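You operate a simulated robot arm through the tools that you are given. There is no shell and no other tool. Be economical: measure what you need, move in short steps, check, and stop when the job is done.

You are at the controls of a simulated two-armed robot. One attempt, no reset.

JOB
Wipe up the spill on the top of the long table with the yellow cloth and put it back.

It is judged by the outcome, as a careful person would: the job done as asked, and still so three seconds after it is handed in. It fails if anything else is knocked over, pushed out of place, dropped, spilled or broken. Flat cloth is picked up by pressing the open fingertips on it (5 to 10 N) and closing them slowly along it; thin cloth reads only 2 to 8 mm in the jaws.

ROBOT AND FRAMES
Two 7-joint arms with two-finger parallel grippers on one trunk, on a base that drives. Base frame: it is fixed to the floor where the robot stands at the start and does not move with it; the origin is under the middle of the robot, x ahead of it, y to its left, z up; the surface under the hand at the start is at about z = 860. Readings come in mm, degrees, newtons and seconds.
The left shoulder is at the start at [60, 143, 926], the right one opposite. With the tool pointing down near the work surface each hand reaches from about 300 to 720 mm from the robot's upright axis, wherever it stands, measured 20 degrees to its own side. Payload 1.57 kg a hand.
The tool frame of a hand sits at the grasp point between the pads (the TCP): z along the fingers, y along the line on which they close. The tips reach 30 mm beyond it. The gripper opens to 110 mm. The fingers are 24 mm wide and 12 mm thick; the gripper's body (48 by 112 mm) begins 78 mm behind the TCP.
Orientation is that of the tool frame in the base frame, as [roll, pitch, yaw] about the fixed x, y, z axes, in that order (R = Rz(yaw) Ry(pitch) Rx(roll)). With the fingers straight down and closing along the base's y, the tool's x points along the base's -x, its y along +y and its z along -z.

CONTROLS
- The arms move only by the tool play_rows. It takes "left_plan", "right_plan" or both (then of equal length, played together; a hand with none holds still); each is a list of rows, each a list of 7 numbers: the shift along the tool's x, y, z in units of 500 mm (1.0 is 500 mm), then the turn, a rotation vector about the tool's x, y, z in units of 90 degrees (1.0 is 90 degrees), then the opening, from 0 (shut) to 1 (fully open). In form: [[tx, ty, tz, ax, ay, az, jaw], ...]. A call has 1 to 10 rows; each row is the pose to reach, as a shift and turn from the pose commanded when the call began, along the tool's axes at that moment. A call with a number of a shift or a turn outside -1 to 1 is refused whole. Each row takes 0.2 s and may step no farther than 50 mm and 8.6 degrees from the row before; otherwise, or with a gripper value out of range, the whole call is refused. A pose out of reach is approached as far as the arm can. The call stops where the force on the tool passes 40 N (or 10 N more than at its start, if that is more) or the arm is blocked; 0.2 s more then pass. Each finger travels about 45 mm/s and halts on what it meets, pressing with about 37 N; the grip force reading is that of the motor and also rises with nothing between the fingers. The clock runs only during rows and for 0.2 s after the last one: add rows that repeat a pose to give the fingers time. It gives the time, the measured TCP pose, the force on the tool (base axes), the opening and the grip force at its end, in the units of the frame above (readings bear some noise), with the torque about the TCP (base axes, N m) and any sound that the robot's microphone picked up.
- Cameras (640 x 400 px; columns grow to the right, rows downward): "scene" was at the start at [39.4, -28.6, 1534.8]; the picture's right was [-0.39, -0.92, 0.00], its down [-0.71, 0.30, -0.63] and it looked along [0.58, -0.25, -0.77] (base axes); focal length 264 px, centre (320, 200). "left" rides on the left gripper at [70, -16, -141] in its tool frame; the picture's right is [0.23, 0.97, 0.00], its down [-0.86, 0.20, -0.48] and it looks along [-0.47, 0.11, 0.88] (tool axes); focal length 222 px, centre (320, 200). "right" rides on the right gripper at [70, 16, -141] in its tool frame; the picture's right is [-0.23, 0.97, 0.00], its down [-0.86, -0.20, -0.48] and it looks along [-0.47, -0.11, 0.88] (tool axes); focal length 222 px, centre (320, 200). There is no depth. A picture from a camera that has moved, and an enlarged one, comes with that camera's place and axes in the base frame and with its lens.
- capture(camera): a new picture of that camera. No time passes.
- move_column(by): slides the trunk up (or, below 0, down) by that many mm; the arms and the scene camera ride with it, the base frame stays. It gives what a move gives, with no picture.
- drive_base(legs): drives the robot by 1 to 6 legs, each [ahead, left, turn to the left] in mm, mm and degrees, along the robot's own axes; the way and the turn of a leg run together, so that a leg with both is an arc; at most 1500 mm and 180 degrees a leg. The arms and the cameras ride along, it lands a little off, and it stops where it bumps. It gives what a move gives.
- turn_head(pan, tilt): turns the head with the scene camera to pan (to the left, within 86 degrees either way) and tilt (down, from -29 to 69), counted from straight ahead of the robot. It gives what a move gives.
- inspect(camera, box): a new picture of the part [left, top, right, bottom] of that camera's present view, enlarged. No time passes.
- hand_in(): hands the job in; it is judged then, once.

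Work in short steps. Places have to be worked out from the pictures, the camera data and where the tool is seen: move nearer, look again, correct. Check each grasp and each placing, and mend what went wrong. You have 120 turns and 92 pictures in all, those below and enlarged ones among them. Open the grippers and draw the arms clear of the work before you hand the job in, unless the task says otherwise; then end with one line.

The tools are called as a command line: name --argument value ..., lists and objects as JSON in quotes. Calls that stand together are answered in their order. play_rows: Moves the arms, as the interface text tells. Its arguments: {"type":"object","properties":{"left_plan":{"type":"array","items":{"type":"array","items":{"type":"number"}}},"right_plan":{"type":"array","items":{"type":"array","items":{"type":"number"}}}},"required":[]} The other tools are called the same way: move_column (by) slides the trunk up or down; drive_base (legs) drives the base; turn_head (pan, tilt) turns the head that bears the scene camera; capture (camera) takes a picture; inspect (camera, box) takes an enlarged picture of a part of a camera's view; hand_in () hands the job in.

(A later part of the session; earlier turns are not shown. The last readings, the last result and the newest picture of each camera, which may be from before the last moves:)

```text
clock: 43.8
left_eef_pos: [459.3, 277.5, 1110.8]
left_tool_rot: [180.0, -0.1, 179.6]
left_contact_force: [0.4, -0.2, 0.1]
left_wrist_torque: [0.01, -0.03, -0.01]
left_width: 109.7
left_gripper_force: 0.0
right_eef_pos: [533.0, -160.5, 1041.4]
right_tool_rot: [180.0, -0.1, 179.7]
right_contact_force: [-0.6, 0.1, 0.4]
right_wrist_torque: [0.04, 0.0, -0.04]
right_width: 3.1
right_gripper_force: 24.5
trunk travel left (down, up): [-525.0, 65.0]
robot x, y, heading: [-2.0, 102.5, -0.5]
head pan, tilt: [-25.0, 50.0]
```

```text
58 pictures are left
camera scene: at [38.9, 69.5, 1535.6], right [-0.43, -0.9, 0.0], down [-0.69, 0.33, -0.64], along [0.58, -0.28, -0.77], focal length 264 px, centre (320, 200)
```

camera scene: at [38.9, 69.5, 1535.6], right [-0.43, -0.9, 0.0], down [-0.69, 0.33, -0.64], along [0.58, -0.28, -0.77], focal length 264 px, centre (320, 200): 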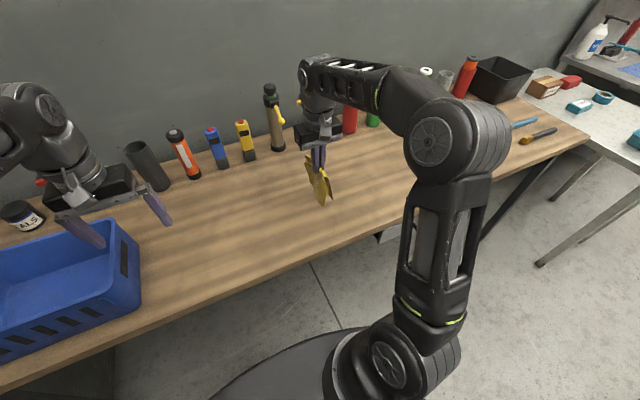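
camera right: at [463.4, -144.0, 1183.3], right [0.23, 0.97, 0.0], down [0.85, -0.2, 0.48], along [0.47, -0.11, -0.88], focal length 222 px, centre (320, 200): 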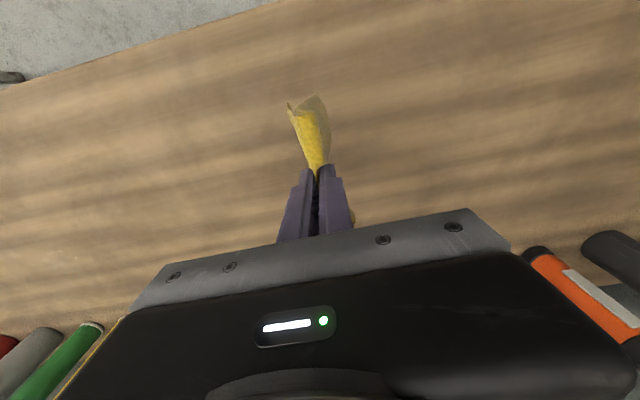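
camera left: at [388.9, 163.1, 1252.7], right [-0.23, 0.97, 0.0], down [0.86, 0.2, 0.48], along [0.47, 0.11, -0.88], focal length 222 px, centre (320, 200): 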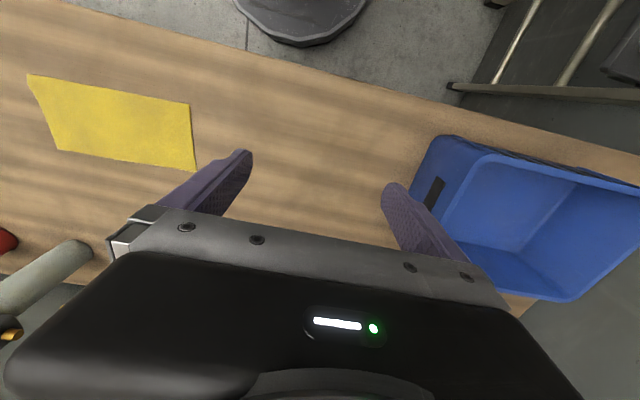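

The cloth is lifted and hanging clear. I'll retreat the hand slightly is unnecessary; drive right so the hand reaches the spill area.

drive_base --legs '[[0, -500, 0]]'

turn_head --pan -30 --tilt 45

capture --camera "scene"

capture --camera "right"

```text
clock: 46.8
left_eef_pos: [455.1, -230.7, 1111.1]
left_tool_rot: [180.0, 0.0, 179.4]
left_contact_force: [0.2, -0.9, 0.4]
left_wrist_torque: [0.01, 0.01, -0.02]
left_width: 110.1
left_gripper_force: 0.0
right_eef_pos: [526.9, -669.2, 1042.5]
right_tool_rot: [-180.0, 0.0, 179.5]
right_contact_force: [-0.3, 0.5, -0.6]
right_wrist_torque: [0.01, 0.01, -0.01]
right_width: 3.4
right_gripper_force: 24.5
trunk travel left (down, up): [-525.0, 65.0]
robot x, y, heading: [-6.6, -404.0, -0.6]
head pan, tilt: [-25.0, 50.0]
```

```text
clock: 47.5
left_eef_pos: [454.3, -230.2, 1109.9]
left_tool_rot: [-180.0, 0.1, 179.4]
left_contact_force: [0.5, -0.2, 0.0]
left_wrist_torque: [0.01, -0.02, 0.01]
left_width: 110.0
left_gripper_force: 0.0
right_eef_pos: [528.1, -669.5, 1043.3]
right_tool_rot: [180.0, -0.1, 179.5]
right_contact_force: [-0.3, -0.1, 0.2]
right_wrist_torque: [-0.03, -0.02, 0.0]
right_width: 3.2
right_gripper_force: 24.5
trunk travel left (down, up): [-525.0, 65.0]
robot x, y, heading: [-6.5, -406.6, -0.6]
head pan, tilt: [-30.0, 45.0]
```

```text
57 pictures are left
camera scene: at [34.5, -444.4, 1542.5], right [-0.51, -0.86, 0.0], down [-0.61, 0.36, -0.71], along [0.61, -0.36, -0.71], focal length 264 px, centre (320, 200)
```

scene: 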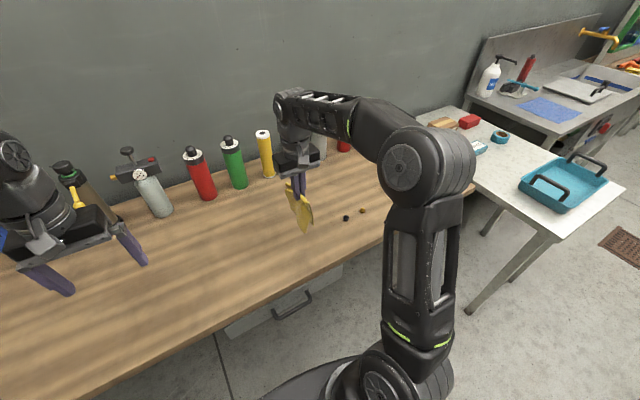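

```text
56 pictures are left
camera right: at [457.4, -651.9, 1183.0], right [0.24, 0.97, 0.0], down [0.85, -0.21, 0.48], along [0.46, -0.11, -0.88], focal length 222 px, centre (320, 200)
```

right: 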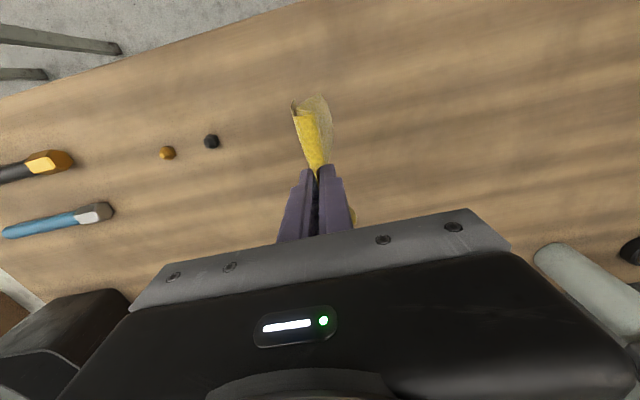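

The spill is hidden behind the gripper now. I drive 70 mm right for reach, then shift the hand left 200 mm to look at the spill.

drive_base --legs '[[0, -70, 0.6]]'

play_rows --right_plan '[[0, 0.09, 0, 0, 0, 0, 0], [0, 0.18, 0, 0, 0, 0, 0], [0, 0.27, 0, 0, 0, 0, 0], [0, 0.36, 0, 0, 0, 0, 0], [0, 0.42, 0, 0, 0, 0, 0], [0, 0.42, 0, 0, 0, 0, 0]]'

capture --camera "scene"

inspect --camera "right" --box '[0, 140, 320, 340]'

```text
clock: 48.5
left_eef_pos: [453.1, -297.2, 1112.1]
left_tool_rot: [180.0, 0.0, -180.0]
left_contact_force: [-0.5, 0.0, 0.0]
left_wrist_torque: [0.02, -0.01, 0.0]
left_width: 109.9
left_gripper_force: 0.0
right_eef_pos: [530.8, -736.9, 1041.6]
right_tool_rot: [179.9, 0.0, -179.9]
right_contact_force: [0.2, -0.8, -0.9]
right_wrist_torque: [0.03, 0.0, -0.03]
right_width: 3.2
right_gripper_force: 23.9
trunk travel left (down, up): [-525.0, 65.0]
robot x, y, heading: [-2.7, -477.4, 0.2]
head pan, tilt: [-30.0, 45.0]
```

```text
clock: 49.9
left_eef_pos: [452.8, -298.3, 1112.3]
left_tool_rot: [179.9, 0.0, -179.9]
left_contact_force: [0.4, -0.3, -0.2]
left_wrist_torque: [0.04, -0.02, 0.01]
left_width: 110.1
left_gripper_force: 0.0
right_eef_pos: [528.0, -528.4, 1040.1]
right_tool_rot: [-180.0, 0.0, -180.0]
right_contact_force: [0.0, 0.0, -0.4]
right_wrist_torque: [-0.02, -0.05, -0.01]
right_width: 3.5
right_gripper_force: 24.8
trunk travel left (down, up): [-525.0, 65.0]
robot x, y, heading: [-4.8, -477.6, 0.1]
head pan, tilt: [-30.0, 45.0]
```

```text
55 pictures are left
camera scene: at [34.7, -516.3, 1542.5], right [-0.5, -0.87, 0.0], down [-0.61, 0.35, -0.71], along [0.61, -0.35, -0.71], focal length 264 px, centre (320, 200)
```

scene: 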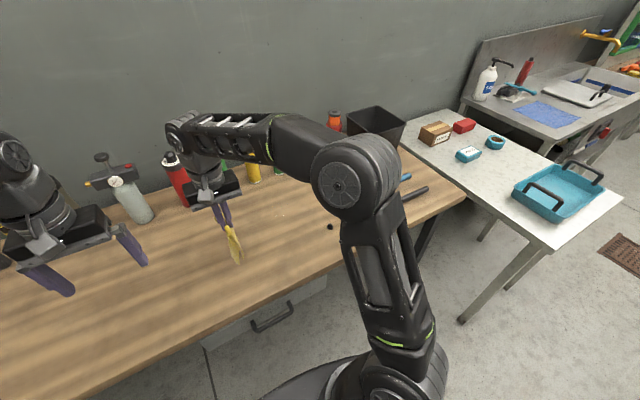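

```text
2.00 times, centred on (160, 240) of right
camera zoom: at [457.4, -510.2, 1181.8], right [0.23, 0.97, 0.0], down [0.86, -0.2, 0.48], along [0.47, -0.11, -0.88], focal length 444 px, centre (640, 120)
```

zoom: 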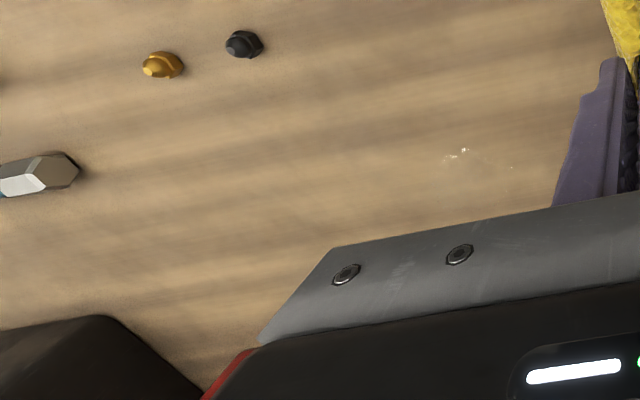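

Rim glints again: (627,-717), (624,-702), (647,-670). Zoom tighter to see the extent.

inspect --camera "right" --box '[190, 195, 286, 255]'

inspect --camera "scene" --box '[230, 150, 390, 250]'

```text
6.67 times, centred on (238, 225) of right
camera zoom: at [457.4, -510.2, 1181.8], right [0.23, 0.97, 0.0], down [0.86, -0.2, 0.48], along [0.47, -0.11, -0.88], focal length 1481 px, centre (867, 33)
```

zoom: 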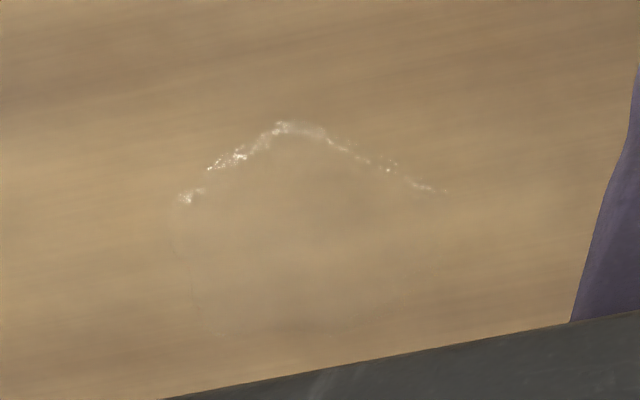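

```text
4.00 times, centred on (310, 200) of scene
camera zoom: at [34.7, -516.3, 1542.5], right [-0.5, -0.87, 0.0], down [-0.61, 0.35, -0.71], along [0.61, -0.35, -0.71], focal length 1056 px, centre (360, 200)
```

zoom: 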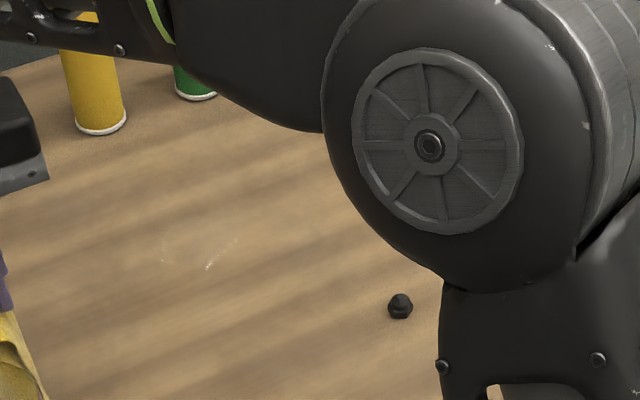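

Puddle spans roughly x 617–710, y -748 to -660. I'll move the base 25 mm forward and 30 mm right for reach.

drive_base --legs '[[25, -30, 0]]'

```text
clock: 50.8
left_eef_pos: [479.2, -329.6, 1111.7]
left_tool_rot: [180.0, 0.1, 180.0]
left_contact_force: [0.9, 0.0, -0.1]
left_wrist_torque: [0.03, 0.01, 0.02]
left_width: 109.8
left_gripper_force: 0.2
right_eef_pos: [555.2, -559.4, 1040.2]
right_tool_rot: [179.9, -0.1, -180.0]
right_contact_force: [0.1, 0.0, -0.1]
right_wrist_torque: [0.07, 0.04, 0.01]
right_width: 3.3
right_gripper_force: 23.9
trunk travel left (down, up): [-525.0, 65.0]
robot x, y, heading: [20.0, -504.6, -0.1]
head pan, tilt: [-30.0, 45.0]
```

Move over the spill and lower the cloth onto it.

play_rows --right_plan '[[-0.05, -0.07, 0, 0, 0, 0, 0], [-0.1, -0.14, 0, 0, 0, 0, 0], [-0.16, -0.2, 0.02, 0, 0, 0, 0], [-0.21, -0.27, 0.05, 0, 0, 0, 0], [-0.21, -0.28, 0.11, 0, 0, 0, 0], [-0.21, -0.28, 0.17, 0, 0, 0, 0], [-0.21, -0.28, 0.23, 0, 0, 0, 0], [-0.21, -0.28, 0.28, 0, 0, 0, 0], [-0.21, -0.28, 0.28, 0, 0, 0, 0]]'

capture --camera "right"

capture --camera "scene"

```text
clock: 52.8
left_eef_pos: [476.4, -327.9, 1111.0]
left_tool_rot: [180.0, 0.0, -179.9]
left_contact_force: [0.8, 0.0, -0.3]
left_wrist_torque: [-0.03, 0.0, -0.01]
left_width: 110.0
left_gripper_force: 0.1
right_eef_pos: [657.6, -695.9, 898.4]
right_tool_rot: [-179.9, 0.0, 179.9]
right_contact_force: [-0.5, -0.1, 1.2]
right_wrist_torque: [0.03, 0.03, -0.01]
right_width: 3.1
right_gripper_force: 24.5
trunk travel left (down, up): [-525.0, 65.0]
robot x, y, heading: [19.3, -505.5, 0.2]
head pan, tilt: [-30.0, 45.0]
```

```text
51 pictures are left
camera right: at [586.3, -678.9, 1039.3], right [0.23, 0.97, 0.0], down [0.86, -0.2, 0.48], along [0.47, -0.11, -0.88], focal length 222 px, centre (320, 200)
```

right: 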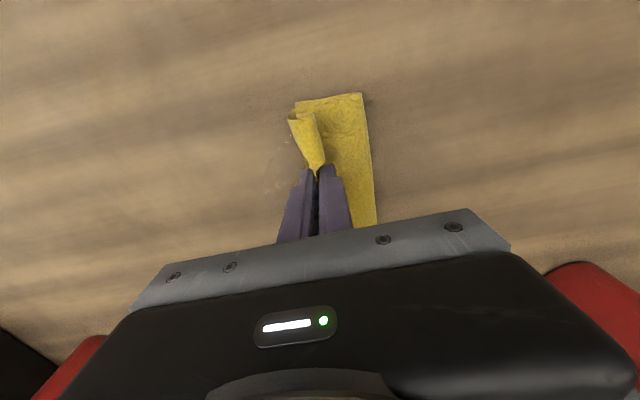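

```text
50 pictures are left
camera scene: at [59.6, -545.9, 1542.6], right [-0.5, -0.87, 0.0], down [-0.61, 0.35, -0.71], along [0.61, -0.35, -0.71], focal length 264 px, centre (320, 200)
```

scene: 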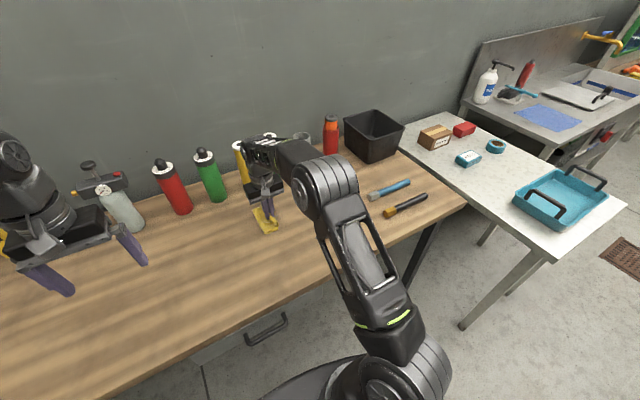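

The cloth sits on the puddle with both flaps to the +y side. Press down gently.

play_rows --right_plan '[[0, 0, 0.006, 0, 0, 0, 0], [0, 0, 0.01, 0, 0, 0, 0]]'

```text
clock: 53.4
left_eef_pos: [478.0, -327.9, 1112.3]
left_tool_rot: [-179.9, 0.1, -180.0]
left_contact_force: [0.4, 0.2, -0.5]
left_wrist_torque: [0.02, 0.01, 0.02]
left_width: 110.0
left_gripper_force: 0.1
right_eef_pos: [657.8, -697.0, 895.1]
right_tool_rot: [179.9, 0.0, -180.0]
right_contact_force: [-0.5, 0.3, 4.5]
right_wrist_torque: [0.04, 0.02, 0.01]
right_width: 3.1
right_gripper_force: 24.5
trunk travel left (down, up): [-525.0, 65.0]
robot x, y, heading: [19.0, -507.1, 0.3]
head pan, tilt: [-30.0, 45.0]
```

4.5 N is fine. Sweep right past the puddle edge, then back left.

play_rows --right_plan '[[0, -0.04, 0.001, 0, 0, 0, 0], [0, -0.08, 0.001, 0, 0, 0, 0], [0, -0.12, 0.001, 0, 0, 0, 0], [0, -0.08, 0.001, 0, 0, 0, 0], [0, -0.04, 0.001, 0, 0, 0, 0], [0, 0, 0.001, 0, 0, 0, 0], [0, 0.04, 0.001, 0, 0, 0, 0], [0, 0.08, 0.001, 0, 0, 0, 0], [0, 0.1, 0.001, 0, 0, 0, 0], [0, 0.1, 0.001, 0, 0, 0, 0]]'

capture --camera "right"

```text
clock: 55.6
left_eef_pos: [477.9, -327.0, 1111.8]
left_tool_rot: [-180.0, 0.0, 179.9]
left_contact_force: [0.2, -0.8, -0.1]
left_wrist_torque: [-0.06, -0.02, -0.02]
left_width: 109.9
left_gripper_force: 0.1
right_eef_pos: [655.8, -648.9, 895.3]
right_tool_rot: [180.0, -0.1, 179.9]
right_contact_force: [-0.1, -1.5, 0.5]
right_wrist_torque: [-0.01, -0.01, 0.03]
right_width: 3.6
right_gripper_force: 24.3
trunk travel left (down, up): [-525.0, 65.0]
robot x, y, heading: [23.5, -505.5, 0.0]
head pan, tilt: [-30.0, 45.0]
```

```text
49 pictures are left
camera right: at [585.9, -632.2, 1036.8], right [0.23, 0.97, 0.0], down [0.86, -0.2, 0.48], along [0.47, -0.11, -0.88], focal length 222 px, centre (320, 200)
```

right: 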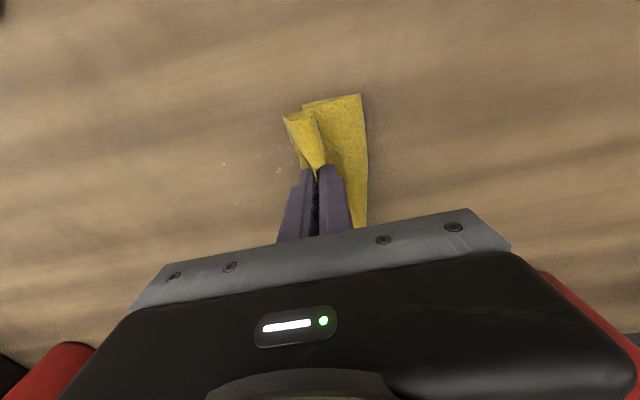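

Still some glints; zoom to see what remains.

inspect --camera "right" --box '[160, 130, 320, 230]'

```text
4.00 times, centred on (240, 180) of right
camera zoom: at [585.9, -632.2, 1036.8], right [0.23, 0.97, 0.0], down [0.86, -0.2, 0.48], along [0.47, -0.11, -0.88], focal length 888 px, centre (640, 280)
```

zoom: 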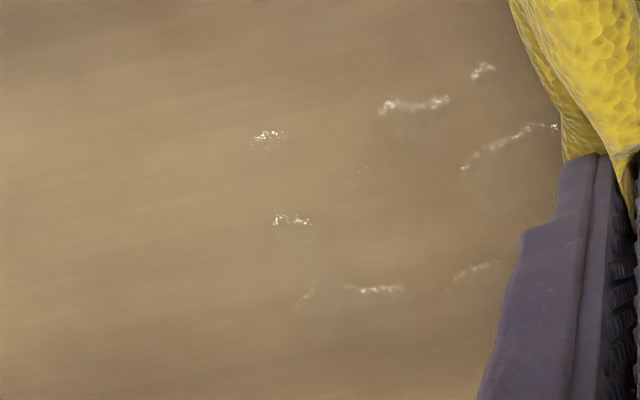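

The puddle is partly removed, with remnants at x≈625–670, y≈-675 to -725. Press slightly harder and sweep along several x lines.

play_rows --right_plan '[[0, 0, 0.004, 0, 0, 0, 0], [0, -0.06, 0.004, 0, 0, 0, 0], [0, -0.12, 0.004, 0, 0, 0, 0], [0, -0.18, 0.004, 0, 0, 0, 0], [0, -0.22, 0.004, 0, 0, 0, 0], [0.05, -0.22, 0.004, 0, 0, 0, 0], [0.05, -0.16, 0.004, 0, 0, 0, 0], [0.05, -0.1, 0.004, 0, 0, 0, 0], [0.05, -0.04, 0.004, 0, 0, 0, 0], [0.05, 0.02, 0.004, 0, 0, 0, 0]]'

inspect --camera "right" --box '[120, 80, 440, 280]'

```text
clock: 57.8
left_eef_pos: [477.5, -327.2, 1112.3]
left_tool_rot: [-179.9, 0.0, 179.9]
left_contact_force: [0.4, -0.3, 0.1]
left_wrist_torque: [-0.03, 0.04, -0.01]
left_width: 110.2
left_gripper_force: 0.1
right_eef_pos: [631.1, -638.0, 893.7]
right_tool_rot: [179.9, 0.0, 180.0]
right_contact_force: [-0.2, -0.6, 2.9]
right_wrist_torque: [-0.01, 0.01, -0.02]
right_width: 3.4
right_gripper_force: 24.3
trunk travel left (down, up): [-525.0, 65.0]
robot x, y, heading: [20.5, -504.2, 0.2]
head pan, tilt: [-30.0, 45.0]
```

```text
2.00 times, centred on (280, 180) of right
camera zoom: at [560.8, -620.3, 1034.7], right [0.23, 0.97, 0.0], down [0.86, -0.2, 0.48], along [0.47, -0.11, -0.88], focal length 444 px, centre (400, 240)
```

zoom: 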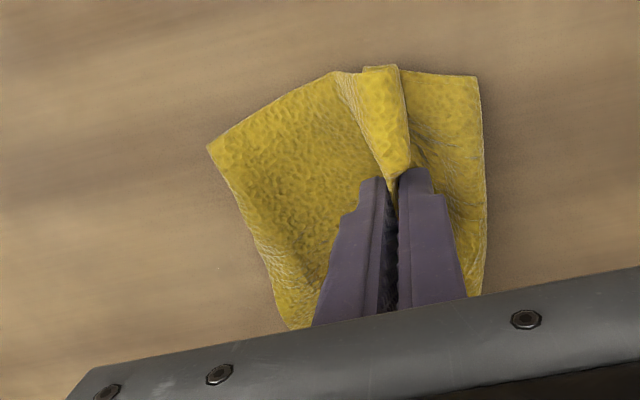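

The cloth is now spread to both sides—better for wiping. Sweep right at this x, then back at a larger x.

play_rows --right_plan '[[0, -0.06, 0.002, 0, 0, 0, 0], [0, -0.12, 0.002, 0, 0, 0, 0], [0, -0.18, 0.002, 0, 0, 0, 0], [0, -0.22, 0.002, 0, 0, 0, 0], [-0.06, -0.22, 0.002, 0, 0, 0, 0], [-0.1, -0.22, 0.002, 0, 0, 0, 0], [-0.1, -0.16, 0.002, 0, 0, 0, 0], [-0.1, -0.1, 0.002, 0, 0, 0, 0], [-0.1, -0.04, 0.002, 0, 0, 0, 0], [-0.1, 0, 0.002, 0, 0, 0, 0]]'

play_rows --right_plan '[[-0.04, 0, 0, 0, 0, 0, 0], [-0.04, -0.06, 0, 0, 0, 0, 0], [-0.04, -0.12, 0, 0, 0, 0, 0], [-0.04, -0.18, 0, 0, 0, 0, 0], [-0.04, -0.22, 0, 0, 0, 0, 0], [0.02, -0.2, 0, 0, 0, 0, 0], [0.02, -0.14, 0, 0, 0, 0, 0], [0.02, -0.08, 0, 0, 0, 0, 0], [0.02, -0.02, 0, 0, 0, 0, 0], [0.02, 0.04, 0, 0, 0, 0, 0]]'

inspect --camera "right" --box '[120, 80, 440, 280]'

```text
clock: 60.0
left_eef_pos: [477.3, -327.4, 1112.3]
left_tool_rot: [-180.0, 0.0, 180.0]
left_contact_force: [0.8, -0.2, 0.0]
left_wrist_torque: [0.0, 0.01, 0.02]
left_width: 110.1
left_gripper_force: 0.1
right_eef_pos: [680.4, -637.2, 891.5]
right_tool_rot: [179.9, 0.0, -180.0]
right_contact_force: [0.4, -0.3, 1.1]
right_wrist_torque: [-0.05, 0.0, -0.01]
right_width: 3.2
right_gripper_force: 24.1
trunk travel left (down, up): [-525.0, 65.0]
robot x, y, heading: [23.0, -504.7, 0.3]
head pan, tilt: [-30.0, 45.0]
```

```text
clock: 62.2
left_eef_pos: [477.4, -326.7, 1111.9]
left_tool_rot: [-180.0, 0.2, 179.9]
left_contact_force: [-0.2, -0.3, 0.1]
left_wrist_torque: [0.0, 0.0, 0.04]
left_width: 110.0
left_gripper_force: 0.1
right_eef_pos: [673.3, -616.5, 890.8]
right_tool_rot: [179.9, 0.1, -180.0]
right_contact_force: [0.5, -3.4, 17.4]
right_wrist_torque: [-0.16, 0.04, -0.01]
right_width: 3.2
right_gripper_force: 24.7
trunk travel left (down, up): [-525.0, 65.0]
robot x, y, heading: [19.6, -505.2, -0.0]
head pan, tilt: [-30.0, 45.0]
```

```text
2.00 times, centred on (280, 180) of right
camera zoom: at [602.5, -600.0, 1032.4], right [0.23, 0.97, 0.0], down [0.85, -0.2, 0.48], along [0.47, -0.11, -0.88], focal length 444 px, centre (400, 240)
```

zoom: 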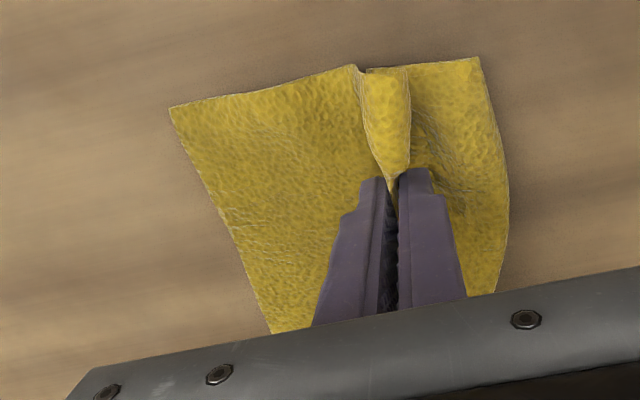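

Now lift the cloth clear and shift the hand left to inspect the spot from the earlier viewpoint.

play_rows --right_plan '[[0, 0, -0.08, 0, 0, 0, 0], [0, 0, -0.17, 0, 0, 0, 0], [0, 0, -0.26, 0, 0, 0, 0], [0.06, 0.05, -0.29, 0, 0, 0, 0], [0.12, 0.1, -0.29, 0, 0, 0, 0], [0.18, 0.13, -0.29, 0, 0, 0, 0], [0.24, 0.16, -0.29, 0, 0, 0, 0], [0.28, 0.18, -0.29, 0, 0, 0, 0], [0.28, 0.18, -0.29, 0, 0, 0, 0]]'

inspect --camera "right" --box '[150, 165, 310, 265]'

turn_head --pan -20 --tilt 50

capture --camera "scene"

```text
clock: 64.2
left_eef_pos: [478.1, -327.7, 1111.8]
left_tool_rot: [-179.9, 0.0, -180.0]
left_contact_force: [0.5, 0.6, -0.4]
left_wrist_torque: [0.0, -0.03, 0.02]
left_width: 110.1
left_gripper_force: 0.1
right_eef_pos: [534.2, -526.6, 1038.5]
right_tool_rot: [179.9, 0.0, -179.9]
right_contact_force: [0.2, 0.4, -0.3]
right_wrist_torque: [-0.01, 0.0, 0.0]
right_width: 3.2
right_gripper_force: 24.2
right hand out of reach, approached as far as the arm can: row 3, 4
trunk travel left (down, up): [-525.0, 65.0]
robot x, y, heading: [19.4, -505.1, -0.1]
head pan, tilt: [-30.0, 45.0]
```

```text
4.00 times, centred on (230, 215) of right
camera zoom: at [463.5, -510.3, 1178.8], right [0.23, 0.97, 0.0], down [0.86, -0.2, 0.48], along [0.47, -0.11, -0.88], focal length 888 px, centre (680, 140)
```

zoom: 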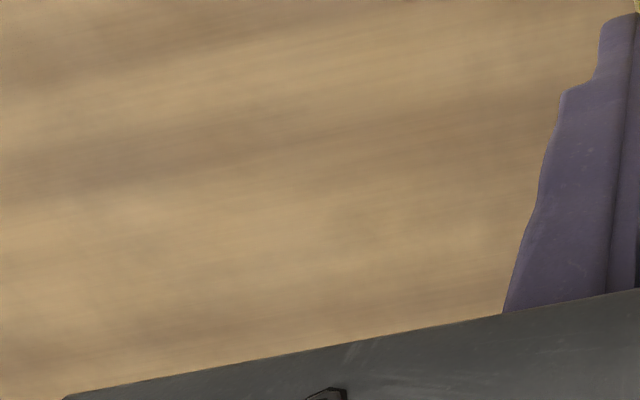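

```text
clock: 64.9
left_eef_pos: [477.7, -327.3, 1111.0]
left_tool_rot: [-180.0, 0.0, -180.0]
left_contact_force: [-0.4, -0.5, 0.2]
left_wrist_torque: [0.01, 0.01, 0.05]
left_width: 110.0
left_gripper_force: 0.0
right_eef_pos: [534.5, -527.2, 1038.1]
right_tool_rot: [-180.0, 0.0, 180.0]
right_contact_force: [-0.1, -0.5, -0.7]
right_wrist_torque: [0.04, 0.01, 0.0]
right_width: 3.4
right_gripper_force: 24.3
trunk travel left (down, up): [-525.0, 65.0]
robot x, y, heading: [19.5, -508.3, 0.1]
head pan, tilt: [-20.0, 50.0]
```

```text
44 pictures are left
camera scene: at [61.7, -531.6, 1535.7], right [-0.34, -0.94, 0.0], down [-0.72, 0.26, -0.64], along [0.6, -0.22, -0.77], focal length 264 px, centre (320, 200)
```

scene: 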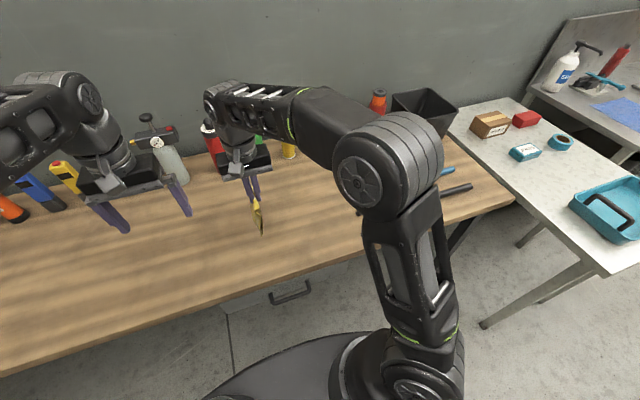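

The puddle's rim glints are gone in this view. Check from the scene camera too, and from a second wrist viewpoint.

inspect --camera "scene" --box '[255, 145, 367, 215]'

inspect --camera "right" --box '[0, 40, 480, 340]'

```text
5.71 times, centred on (311, 180) of scene
camera zoom: at [61.7, -531.6, 1535.7], right [-0.34, -0.94, 0.0], down [-0.72, 0.26, -0.64], along [0.6, -0.22, -0.77], focal length 1509 px, centre (371, 314)
```

zoom: 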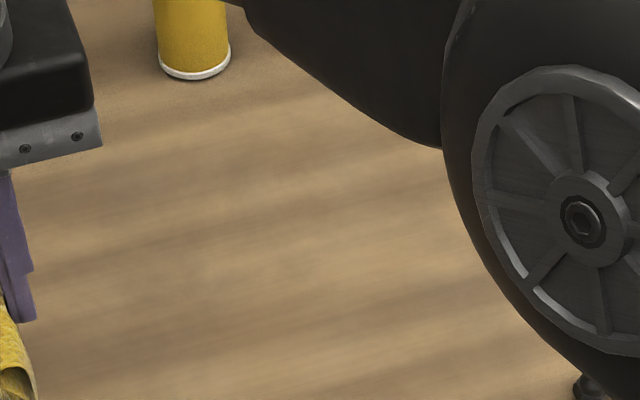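

```text
1.33 times, centred on (240, 190) of right
camera zoom: at [463.8, -510.6, 1178.8], right [0.23, 0.97, 0.0], down [0.86, -0.2, 0.48], along [0.47, -0.11, -0.88], focal length 296 px, centre (427, 213)
```

zoom: 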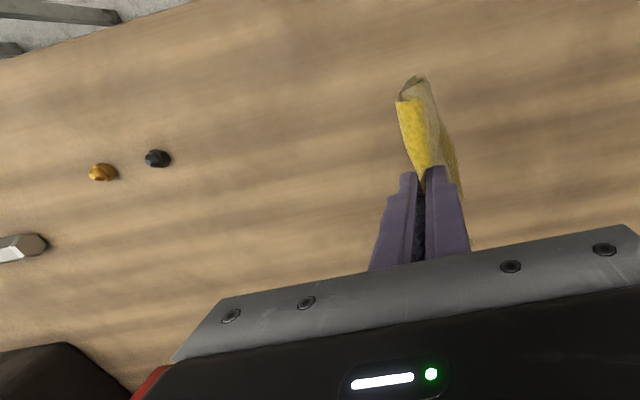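

The area is clean. Now drive back left so the cloth can be returned to its place.

drive_base --legs '[[-20, 0, 0], [0, 608, 0]]'

```text
clock: 68.7
left_eef_pos: [460.8, 272.2, 1111.1]
left_tool_rot: [-180.0, -0.1, 179.7]
left_contact_force: [-0.1, -0.8, 0.7]
left_wrist_torque: [-0.01, -0.01, 0.0]
left_width: 110.1
left_gripper_force: 0.0
right_eef_pos: [514.2, 72.9, 1038.9]
right_tool_rot: [-180.0, -0.1, 179.6]
right_contact_force: [0.7, -0.9, 0.9]
right_wrist_torque: [0.02, 0.01, 0.0]
right_width: 3.2
right_gripper_force: 24.2
trunk travel left (down, up): [-525.0, 65.0]
robot x, y, heading: [-0.7, 97.1, -0.1]
head pan, tilt: [-20.0, 50.0]
```

Move above the original place and lower to the table.

play_rows --right_plan '[[-0.01, -0.09, 0, 0, 0, 0, 0], [-0.02, -0.18, 0, 0, 0, 0, 0], [-0.03, -0.27, 0, 0, 0, 0, 0], [-0.04, -0.36, 0, 0, 0, 0, 0], [-0.042, -0.4, 0.06, 0, 0, 0, 0], [-0.042, -0.4, 0.13, 0, 0, 0, 0], [-0.042, -0.4, 0.2, 0, 0, 0, 0], [-0.042, -0.4, 0.26, 0, 0, 0, 0], [-0.042, -0.4, 0.284, 0, 0, 0, 0], [-0.042, -0.4, 0.286, 0, 0, 0, 0]]'

capture --camera "right"

```text
clock: 70.9
left_eef_pos: [459.5, 273.0, 1111.0]
left_tool_rot: [180.0, 0.0, 179.7]
left_contact_force: [0.0, -0.3, 0.1]
left_wrist_torque: [-0.02, 0.05, -0.05]
left_width: 110.0
left_gripper_force: 0.1
right_eef_pos: [533.5, -128.2, 895.2]
right_tool_rot: [179.9, 0.1, 179.7]
right_contact_force: [0.0, -0.7, 8.4]
right_wrist_torque: [0.05, -0.01, 0.0]
right_width: 3.2
right_gripper_force: 24.5
trunk travel left (down, up): [-525.0, 65.0]
robot x, y, heading: [2.7, 97.8, -0.5]
head pan, tilt: [-20.0, 50.0]
```

```text
41 pictures are left
camera right: at [462.9, -111.0, 1036.5], right [0.23, 0.97, 0.0], down [0.85, -0.2, 0.48], along [0.47, -0.11, -0.88], focal length 222 px, centre (320, 200)
```

right: 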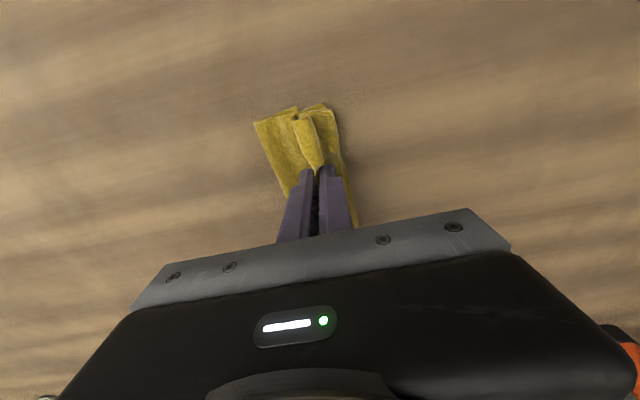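

The flaps are on both sides but folded under. Repeat the sweeping motion to spread them.

play_rows --right_plan '[[0, -0.06, 0.002, 0, 0, 0, 0], [0, -0.12, 0.003, 0, 0, 0, 0], [0, -0.18, 0.003, 0, 0, 0, 0], [0, -0.22, 0.003, 0, 0, 0, 0], [0, -0.16, 0.003, 0, 0, 0, 0], [0, -0.1, 0.003, 0, 0, 0, 0], [0, -0.04, 0.003, 0, 0, 0, 0], [0, 0.02, 0.003, 0, 0, 0, 0], [0, 0.02, 0.003, 0, 0, 0, 0]]'

capture --camera "right"

```text
clock: 72.9
left_eef_pos: [460.4, 272.7, 1111.4]
left_tool_rot: [180.0, 0.0, 179.8]
left_contact_force: [-0.2, 0.1, -0.2]
left_wrist_torque: [-0.01, 0.04, -0.01]
left_width: 109.8
left_gripper_force: 0.0
right_eef_pos: [530.9, -117.3, 894.1]
right_tool_rot: [180.0, 0.0, 179.7]
right_contact_force: [0.0, -0.7, 0.1]
right_wrist_torque: [0.0, 0.0, -0.03]
right_width: 3.2
right_gripper_force: 24.7
trunk travel left (down, up): [-525.0, 65.0]
robot x, y, heading: [-0.5, 97.2, -0.2]
head pan, tilt: [-20.0, 50.0]
```

```text
40 pictures are left
camera right: at [461.3, -100.9, 1035.3], right [0.23, 0.97, 0.0], down [0.85, -0.2, 0.48], along [0.47, -0.11, -0.88], focal length 222 px, centre (320, 200)
```

right: 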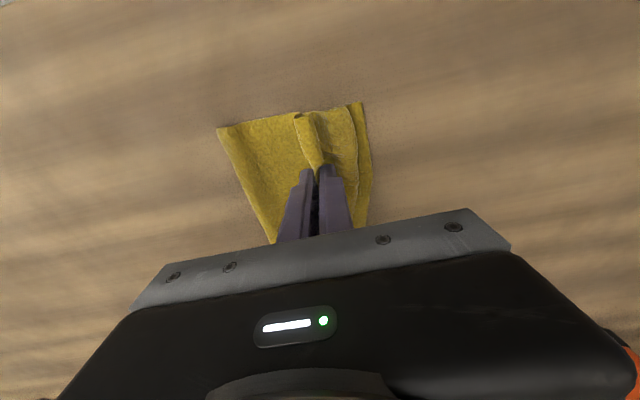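

The -y flap is flat; the +y flap is folded under. Raise slightly and drag toward -y to pull it out.

play_rows --right_plan '[[0, 0, -0.03, 0, 0, 0, 0], [0, 0.04, -0.07, 0, 0, 0, 0], [0, 0, -0.07, 0, 0, 0, 0], [0, -0.05, -0.05, 0, 0, 0, 0], [0, -0.1, -0.03, 0, 0, 0, 0], [0, -0.14, -0.01, 0, 0, 0, 0], [0, -0.14, 0, 0, 0, 0, 0]]'

capture --camera "right"

```text
clock: 74.5
left_eef_pos: [459.0, 272.5, 1111.4]
left_tool_rot: [-179.9, 0.1, 179.7]
left_contact_force: [0.3, -0.5, -0.4]
left_wrist_torque: [0.0, -0.01, 0.0]
left_width: 109.9
left_gripper_force: 0.1
right_eef_pos: [534.0, -190.4, 893.0]
right_tool_rot: [-180.0, 0.0, 179.7]
right_contact_force: [0.5, -1.5, 2.7]
right_wrist_torque: [0.01, -0.01, 0.0]
right_width: 3.5
right_gripper_force: 24.3
trunk travel left (down, up): [-525.0, 65.0]
robot x, y, heading: [3.7, 95.9, -0.4]
head pan, tilt: [-20.0, 50.0]
```

```text
39 pictures are left
camera right: at [463.7, -172.5, 1034.2], right [0.23, 0.97, 0.0], down [0.85, -0.2, 0.48], along [0.47, -0.11, -0.88], focal length 222 px, centre (320, 200)
```

right: 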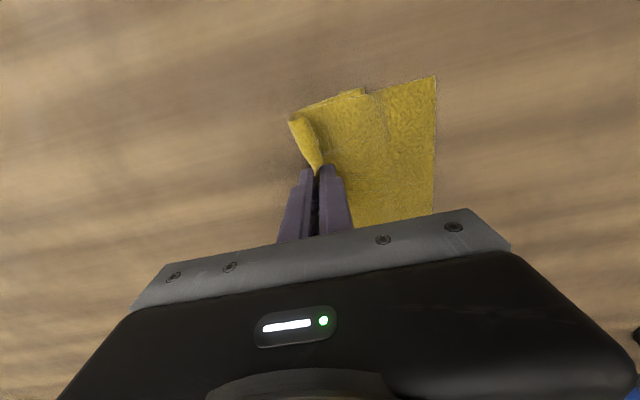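

Now the +y flap is flat and the -y one under. A pressed sweep of ~45 mm toward +y should pull it out.

play_rows --right_plan '[[0, 0.02, 0.001, 0, 0, 0, 0], [0, 0.04, 0.001, 0, 0, 0, 0], [0, 0.06, 0.001, 0, 0, 0, 0], [0, 0.08, 0.001, 0, 0, 0, 0], [0, 0.1, 0.001, 0, 0, 0, 0], [0, 0.1, 0.001, 0, 0, 0, 0]]'

capture --camera "right"

```text
clock: 75.9
left_eef_pos: [457.5, 273.7, 1111.1]
left_tool_rot: [-179.9, 0.0, 179.8]
left_contact_force: [0.1, -1.0, 0.4]
left_wrist_torque: [-0.01, 0.01, -0.03]
left_width: 109.9
left_gripper_force: 0.1
right_eef_pos: [534.0, -138.6, 892.8]
right_tool_rot: [179.9, 0.2, 179.7]
right_contact_force: [-0.1, -5.0, 8.5]
right_wrist_torque: [-0.01, -0.02, -0.05]
right_width: 3.3
right_gripper_force: 24.3
trunk travel left (down, up): [-525.0, 65.0]
robot x, y, heading: [-1.4, 92.6, -0.4]
head pan, tilt: [-20.0, 50.0]
```

```text
38 pictures are left
camera right: at [463.1, -121.3, 1033.2], right [0.23, 0.97, 0.0], down [0.85, -0.2, 0.48], along [0.47, -0.11, -0.88], focal length 222 px, centre (320, 200)
```

right: 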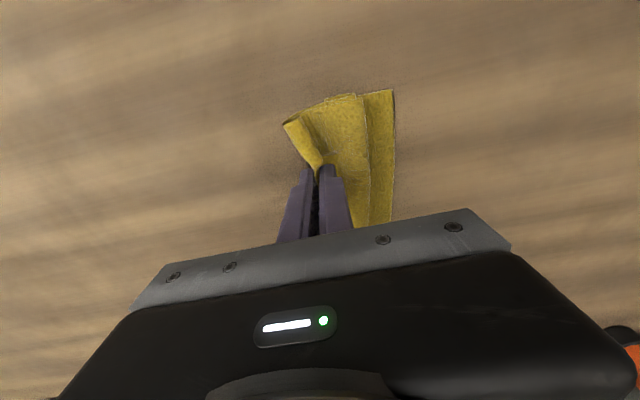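

Continue the sweep a bit further.

play_rows --right_plan '[[0, 0.03, 0, 0, 0, 0, 0], [0, 0.06, 0, 0, 0, 0, 0], [0, 0.09, 0, 0, 0, 0, 0], [0, 0.12, 0, 0, 0, 0, 0], [0, 0.15, 0, 0, 0, 0, 0], [0, 0.15, 0, 0, 0, 0, 0]]'

capture --camera "right"

```text
clock: 77.3
left_eef_pos: [459.8, 271.8, 1111.8]
left_tool_rot: [-179.9, 0.1, 179.7]
left_contact_force: [0.3, -1.3, 0.9]
left_wrist_torque: [0.0, 0.0, -0.01]
left_width: 110.0
left_gripper_force: 0.1
right_eef_pos: [535.6, -60.9, 892.2]
right_tool_rot: [-179.9, 0.0, 179.7]
right_contact_force: [-1.3, -2.1, 5.2]
right_wrist_torque: [0.02, 0.03, -0.03]
right_width: 3.5
right_gripper_force: 25.3
trunk travel left (down, up): [-525.0, 65.0]
robot x, y, heading: [1.4, 94.4, -0.4]
head pan, tilt: [-20.0, 50.0]
```

```text
37 pictures are left
camera right: at [464.3, -44.3, 1033.6], right [0.23, 0.97, 0.0], down [0.85, -0.2, 0.48], along [0.46, -0.11, -0.88], focal length 222 px, centre (320, 200)
```

right: 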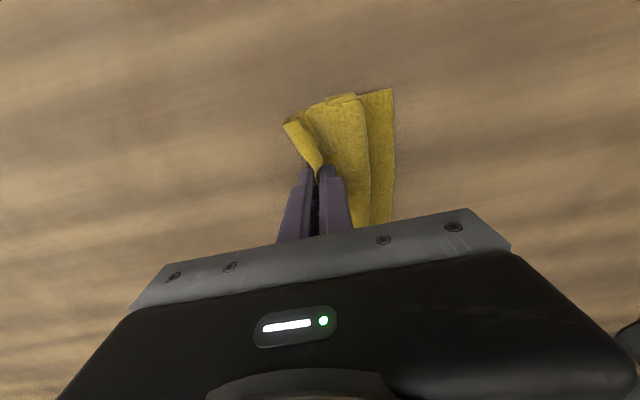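

The flap just drags along. Lift fully so it hangs, then lower straight down at the original centre (y≈-155).

play_rows --right_plan '[[0, 0, -0.06, 0, 0, 0, 0], [0, -0.04, -0.12, 0, 0, 0, 0], [0, -0.1, -0.19, 0, 0, 0, 0], [0, -0.15, -0.25, 0, 0, 0, 0], [0, -0.19, -0.25, 0, 0, 0, 0], [0, -0.19, -0.25, 0, 0, 0, 0], [0, -0.19, -0.25, 0, 0, 0, 0]]'

play_rows --right_plan '[[0, 0, 0.05, 0, 0, 0, 0], [0, 0, 0.1, 0, 0, 0, 0], [0, 0, 0.13, 0, 0, 0, 0], [0, 0, 0.16, 0, 0, 0, 0], [0, 0, 0.19, 0, 0, 0, 0], [0, 0, 0.215, 0, 0, 0, 0], [0, 0, 0.235, 0, 0, 0, 0], [0, 0, 0.244, 0, 0, 0, 0]]'

capture --camera "right"

```text
clock: 78.9
left_eef_pos: [459.8, 272.1, 1111.0]
left_tool_rot: [180.0, -0.1, 179.6]
left_contact_force: [0.4, -0.1, -1.1]
left_wrist_torque: [-0.06, 0.03, 0.0]
left_width: 109.8
left_gripper_force: 0.1
right_eef_pos: [531.5, -157.8, 1021.2]
right_tool_rot: [180.0, 0.1, 179.7]
right_contact_force: [0.0, -0.2, -0.6]
right_wrist_torque: [0.02, 0.03, -0.01]
right_width: 3.3
right_gripper_force: 24.2
trunk travel left (down, up): [-525.0, 65.0]
robot x, y, heading: [-0.8, 96.4, -0.1]
head pan, tilt: [-20.0, 50.0]
```

```text
clock: 80.7
left_eef_pos: [458.3, 272.5, 1112.3]
left_tool_rot: [180.0, 0.0, 179.6]
left_contact_force: [0.2, 0.4, -0.8]
left_wrist_torque: [0.01, -0.01, -0.01]
left_width: 109.8
left_gripper_force: 0.1
right_eef_pos: [533.9, -157.7, 896.4]
right_tool_rot: [-180.0, -0.1, 179.7]
right_contact_force: [0.3, 0.6, 3.2]
right_wrist_torque: [0.03, -0.01, -0.03]
right_width: 3.6
right_gripper_force: 24.2
trunk travel left (down, up): [-525.0, 65.0]
robot x, y, heading: [1.0, 97.7, -0.3]
head pan, tilt: [-20.0, 50.0]
```

```text
36 pictures are left
camera right: at [463.5, -140.1, 1038.0], right [0.23, 0.97, 0.0], down [0.85, -0.2, 0.48], along [0.47, -0.11, -0.88], focal length 222 px, centre (320, 200)
```

right: 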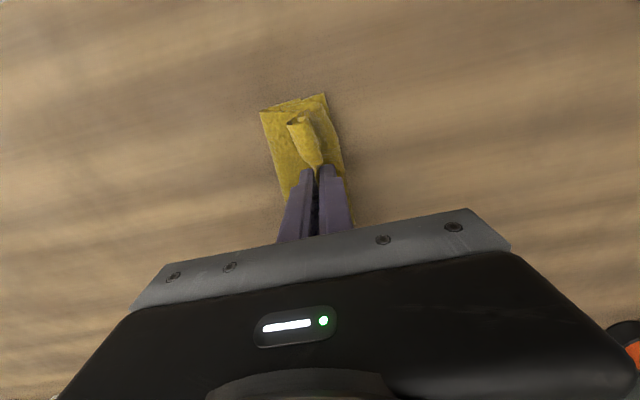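

Both flaps fold under. I'll release here by opening slowly in contact (which spreads the top), then regrasp by one end to lay it flat like a ribbon.

play_rows --right_plan '[[0, 0, 0, 0, 0, 0, 0.05], [0, 0, 0, 0, 0, 0, 0.12], [0, 0, 0, 0, 0, 0, 0.2], [0, 0, 0, 0, 0, 0, 0.28], [0, 0, 0, 0, 0, 0, 0.36], [0, 0, 0, 0, 0, 0, 0.44], [0, 0, 0, 0, 0, 0, 0.52], [0, 0, -0.02, 0, 0, 0, 0.6], [0, 0, -0.06, 0, 0, 0, 0.6], [0, 0, -0.12, 0, 0, 0, 0.6]]'

capture --camera "right"

```text
clock: 82.9
left_eef_pos: [459.0, 272.2, 1111.2]
left_tool_rot: [-180.0, 0.1, 179.8]
left_contact_force: [-0.1, -0.4, 0.7]
left_wrist_torque: [0.0, 0.02, 0.02]
left_width: 109.9
left_gripper_force: 0.0
right_eef_pos: [535.5, -157.4, 955.4]
right_tool_rot: [-179.9, 0.0, 179.7]
right_contact_force: [-0.6, -1.2, 0.6]
right_wrist_torque: [0.01, 0.0, -0.02]
right_width: 65.7
right_gripper_force: 0.1
trunk travel left (down, up): [-525.0, 65.0]
robot x, y, heading: [-1.1, 95.4, -0.4]
head pan, tilt: [-20.0, 50.0]
```

```text
35 pictures are left
camera right: at [465.5, -140.0, 1096.0], right [0.23, 0.97, 0.0], down [0.85, -0.2, 0.48], along [0.46, -0.11, -0.88], focal length 222 px, centre (320, 200)
```

right: 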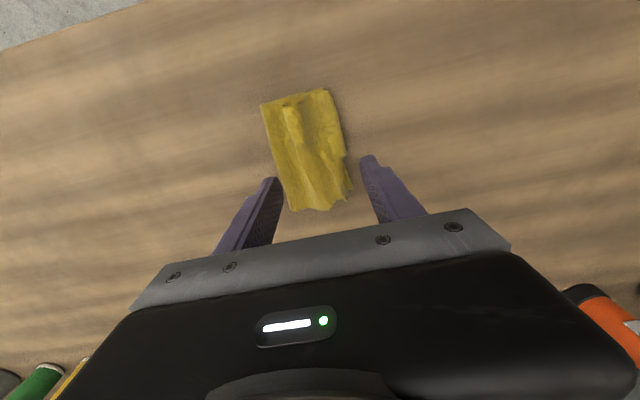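

The cloth is a folded packet centred ≈(524,-170). I'll look from the side to understand its layering.

play_rows --right_plan '[[0.05, 0.05, -0.06, 0, 0, 0, 0.6], [0.12, 0.1, -0.1, 0, 0, 0, 0.6], [0.18, 0.16, -0.1, 0, 0, 0, 0.6], [0.22, 0.24, -0.1, 0, 0, 0, 0.6], [0.22, 0.32, -0.1, 0, 0, 0, 0.6], [0.22, 0.34, -0.1, 0, 0, 0, 0.6]]'

inspect --camera "right" --box '[60, 130, 300, 280]'

inspect --camera "scene" --box '[220, 120, 420, 245]'

```text
clock: 84.3
left_eef_pos: [459.8, 271.7, 1112.1]
left_tool_rot: [180.0, -0.1, 179.7]
left_contact_force: [0.7, 0.3, -0.3]
left_wrist_torque: [0.02, 0.02, -0.01]
left_width: 110.1
left_gripper_force: 0.0
right_eef_pos: [424.9, 10.2, 1005.3]
right_tool_rot: [179.9, -0.1, 179.6]
right_contact_force: [0.3, -1.3, 1.2]
right_wrist_torque: [-0.01, 0.0, 0.02]
right_width: 65.9
right_gripper_force: 0.1
trunk travel left (down, up): [-525.0, 65.0]
robot x, y, heading: [2.0, 93.3, -0.1]
head pan, tilt: [-20.0, 50.0]
```

```text
2.67 times, centred on (180, 205) of right
camera zoom: at [355.2, 28.5, 1146.7], right [0.23, 0.97, 0.0], down [0.85, -0.2, 0.48], along [0.46, -0.11, -0.88], focal length 592 px, centre (693, 187)
```

zoom: 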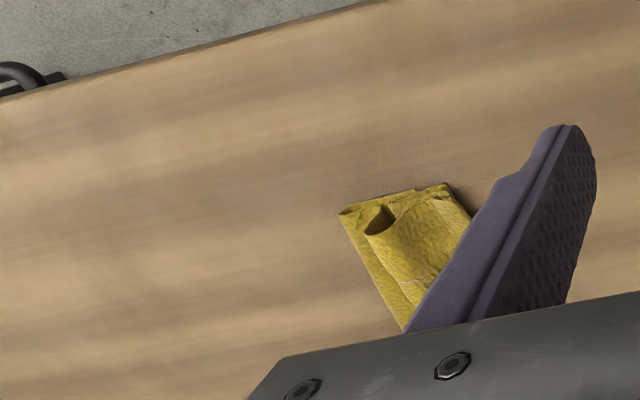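

```text
3.20 times, centred on (320, 182) of scene
camera zoom: at [42.0, 70.2, 1535.6], right [-0.35, -0.94, 0.0], down [-0.72, 0.27, -0.64], along [0.6, -0.22, -0.77], focal length 845 px, centre (320, 256)
```

zoom: 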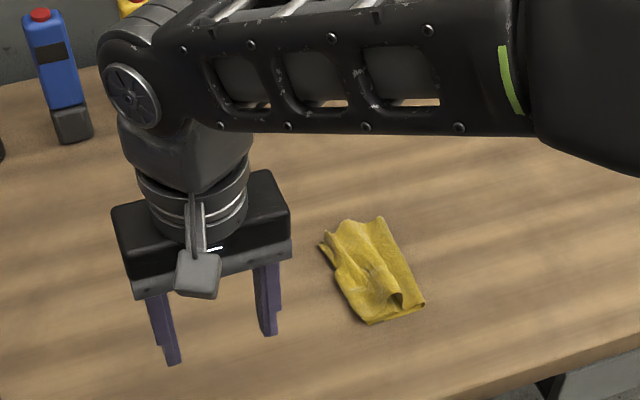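

The central ridge is at about (520,-163). Regrasp it with a narrower opening.

play_rows --right_plan '[[-0.03, -0.07, 0, 0, 0, 0, 0.4], [-0.07, -0.14, 0, 0, 0, 0, 0.4], [-0.11, -0.21, 0, 0, 0, 0, 0.4], [-0.15, -0.28, 0, 0, 0, 0, 0.4], [-0.2, -0.34, 0.02, 0, 0, 0, 0.4], [-0.21, -0.348, 0.1, 0, 0, 0, 0.4], [-0.21, -0.348, 0.17, 0, 0, 0, 0.4], [-0.21, -0.348, 0.2, 0, 0, 0, 0.4], [-0.21, -0.348, 0.214, 0, 0, 0, 0.4], [-0.21, -0.348, 0.218, 0, 0, 0, 0.4]]'

capture --camera "right"

```text
clock: 86.5
left_eef_pos: [460.2, 273.8, 1110.9]
left_tool_rot: [-180.0, 0.1, 179.7]
left_contact_force: [0.5, -0.1, 0.2]
left_wrist_torque: [-0.01, 0.01, 0.02]
left_width: 110.1
left_gripper_force: 0.0
right_eef_pos: [529.6, -163.0, 895.8]
right_tool_rot: [-179.9, 0.0, 179.6]
right_contact_force: [0.3, 0.4, 0.6]
right_wrist_torque: [0.0, 0.0, 0.01]
right_width: 44.2
right_gripper_force: 0.2
trunk travel left (down, up): [-525.0, 65.0]
robot x, y, heading: [0.9, 98.7, -0.4]
head pan, tilt: [-20.0, 50.0]
```

```text
32 pictures are left
camera right: at [459.2, -144.4, 1037.4], right [0.23, 0.97, 0.0], down [0.85, -0.2, 0.48], along [0.47, -0.11, -0.88], focal length 222 px, centre (320, 200)
```

right: 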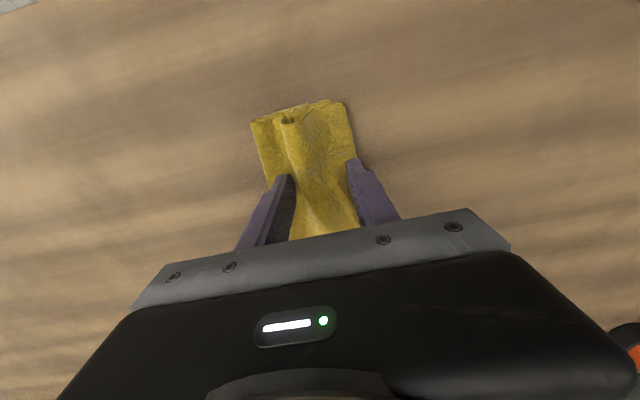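

Fingers straddle the ridge. Lower 1.5 mm and close slowly.

play_rows --right_plan '[[0, 0, 0.003, 0, 0, 0, 0.38], [0, 0, 0.003, 0, 0, 0, 0.33], [0, 0, 0.003, 0, 0, 0, 0.28], [0, 0, 0.003, 0, 0, 0, 0.23], [0, 0, 0.003, 0, 0, 0, 0.18], [0, 0, 0.003, 0, 0, 0, 0.12], [0, 0, 0.003, 0, 0, 0, 0.06], [0, 0, 0.003, 0, 0, 0, 0], [0, 0, 0.003, 0, 0, 0, 0]]'

capture --camera "right"

```text
clock: 88.5
left_eef_pos: [459.3, 272.0, 1112.6]
left_tool_rot: [-179.9, 0.0, 179.6]
left_contact_force: [-0.1, 0.5, 1.0]
left_wrist_torque: [0.01, 0.02, 0.02]
left_width: 110.2
left_gripper_force: 0.1
right_eef_pos: [529.3, -161.8, 894.2]
right_tool_rot: [179.9, 0.1, 179.7]
right_contact_force: [0.2, -0.5, 1.7]
right_wrist_torque: [-0.03, -0.01, -0.02]
right_width: 3.8
right_gripper_force: 24.7
trunk travel left (down, up): [-525.0, 65.0]
robot x, y, heading: [-1.0, 100.3, -0.3]
head pan, tilt: [-20.0, 50.0]
```

```text
31 pictures are left
camera right: at [459.0, -144.8, 1036.3], right [0.23, 0.97, 0.0], down [0.85, -0.2, 0.48], along [0.47, -0.11, -0.88], focal length 222 px, centre (320, 200)
```

right: 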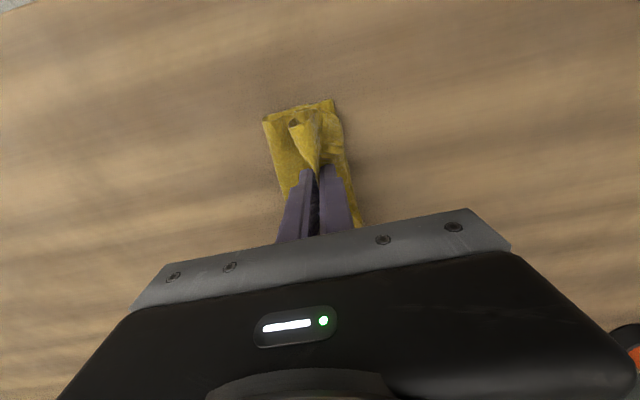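

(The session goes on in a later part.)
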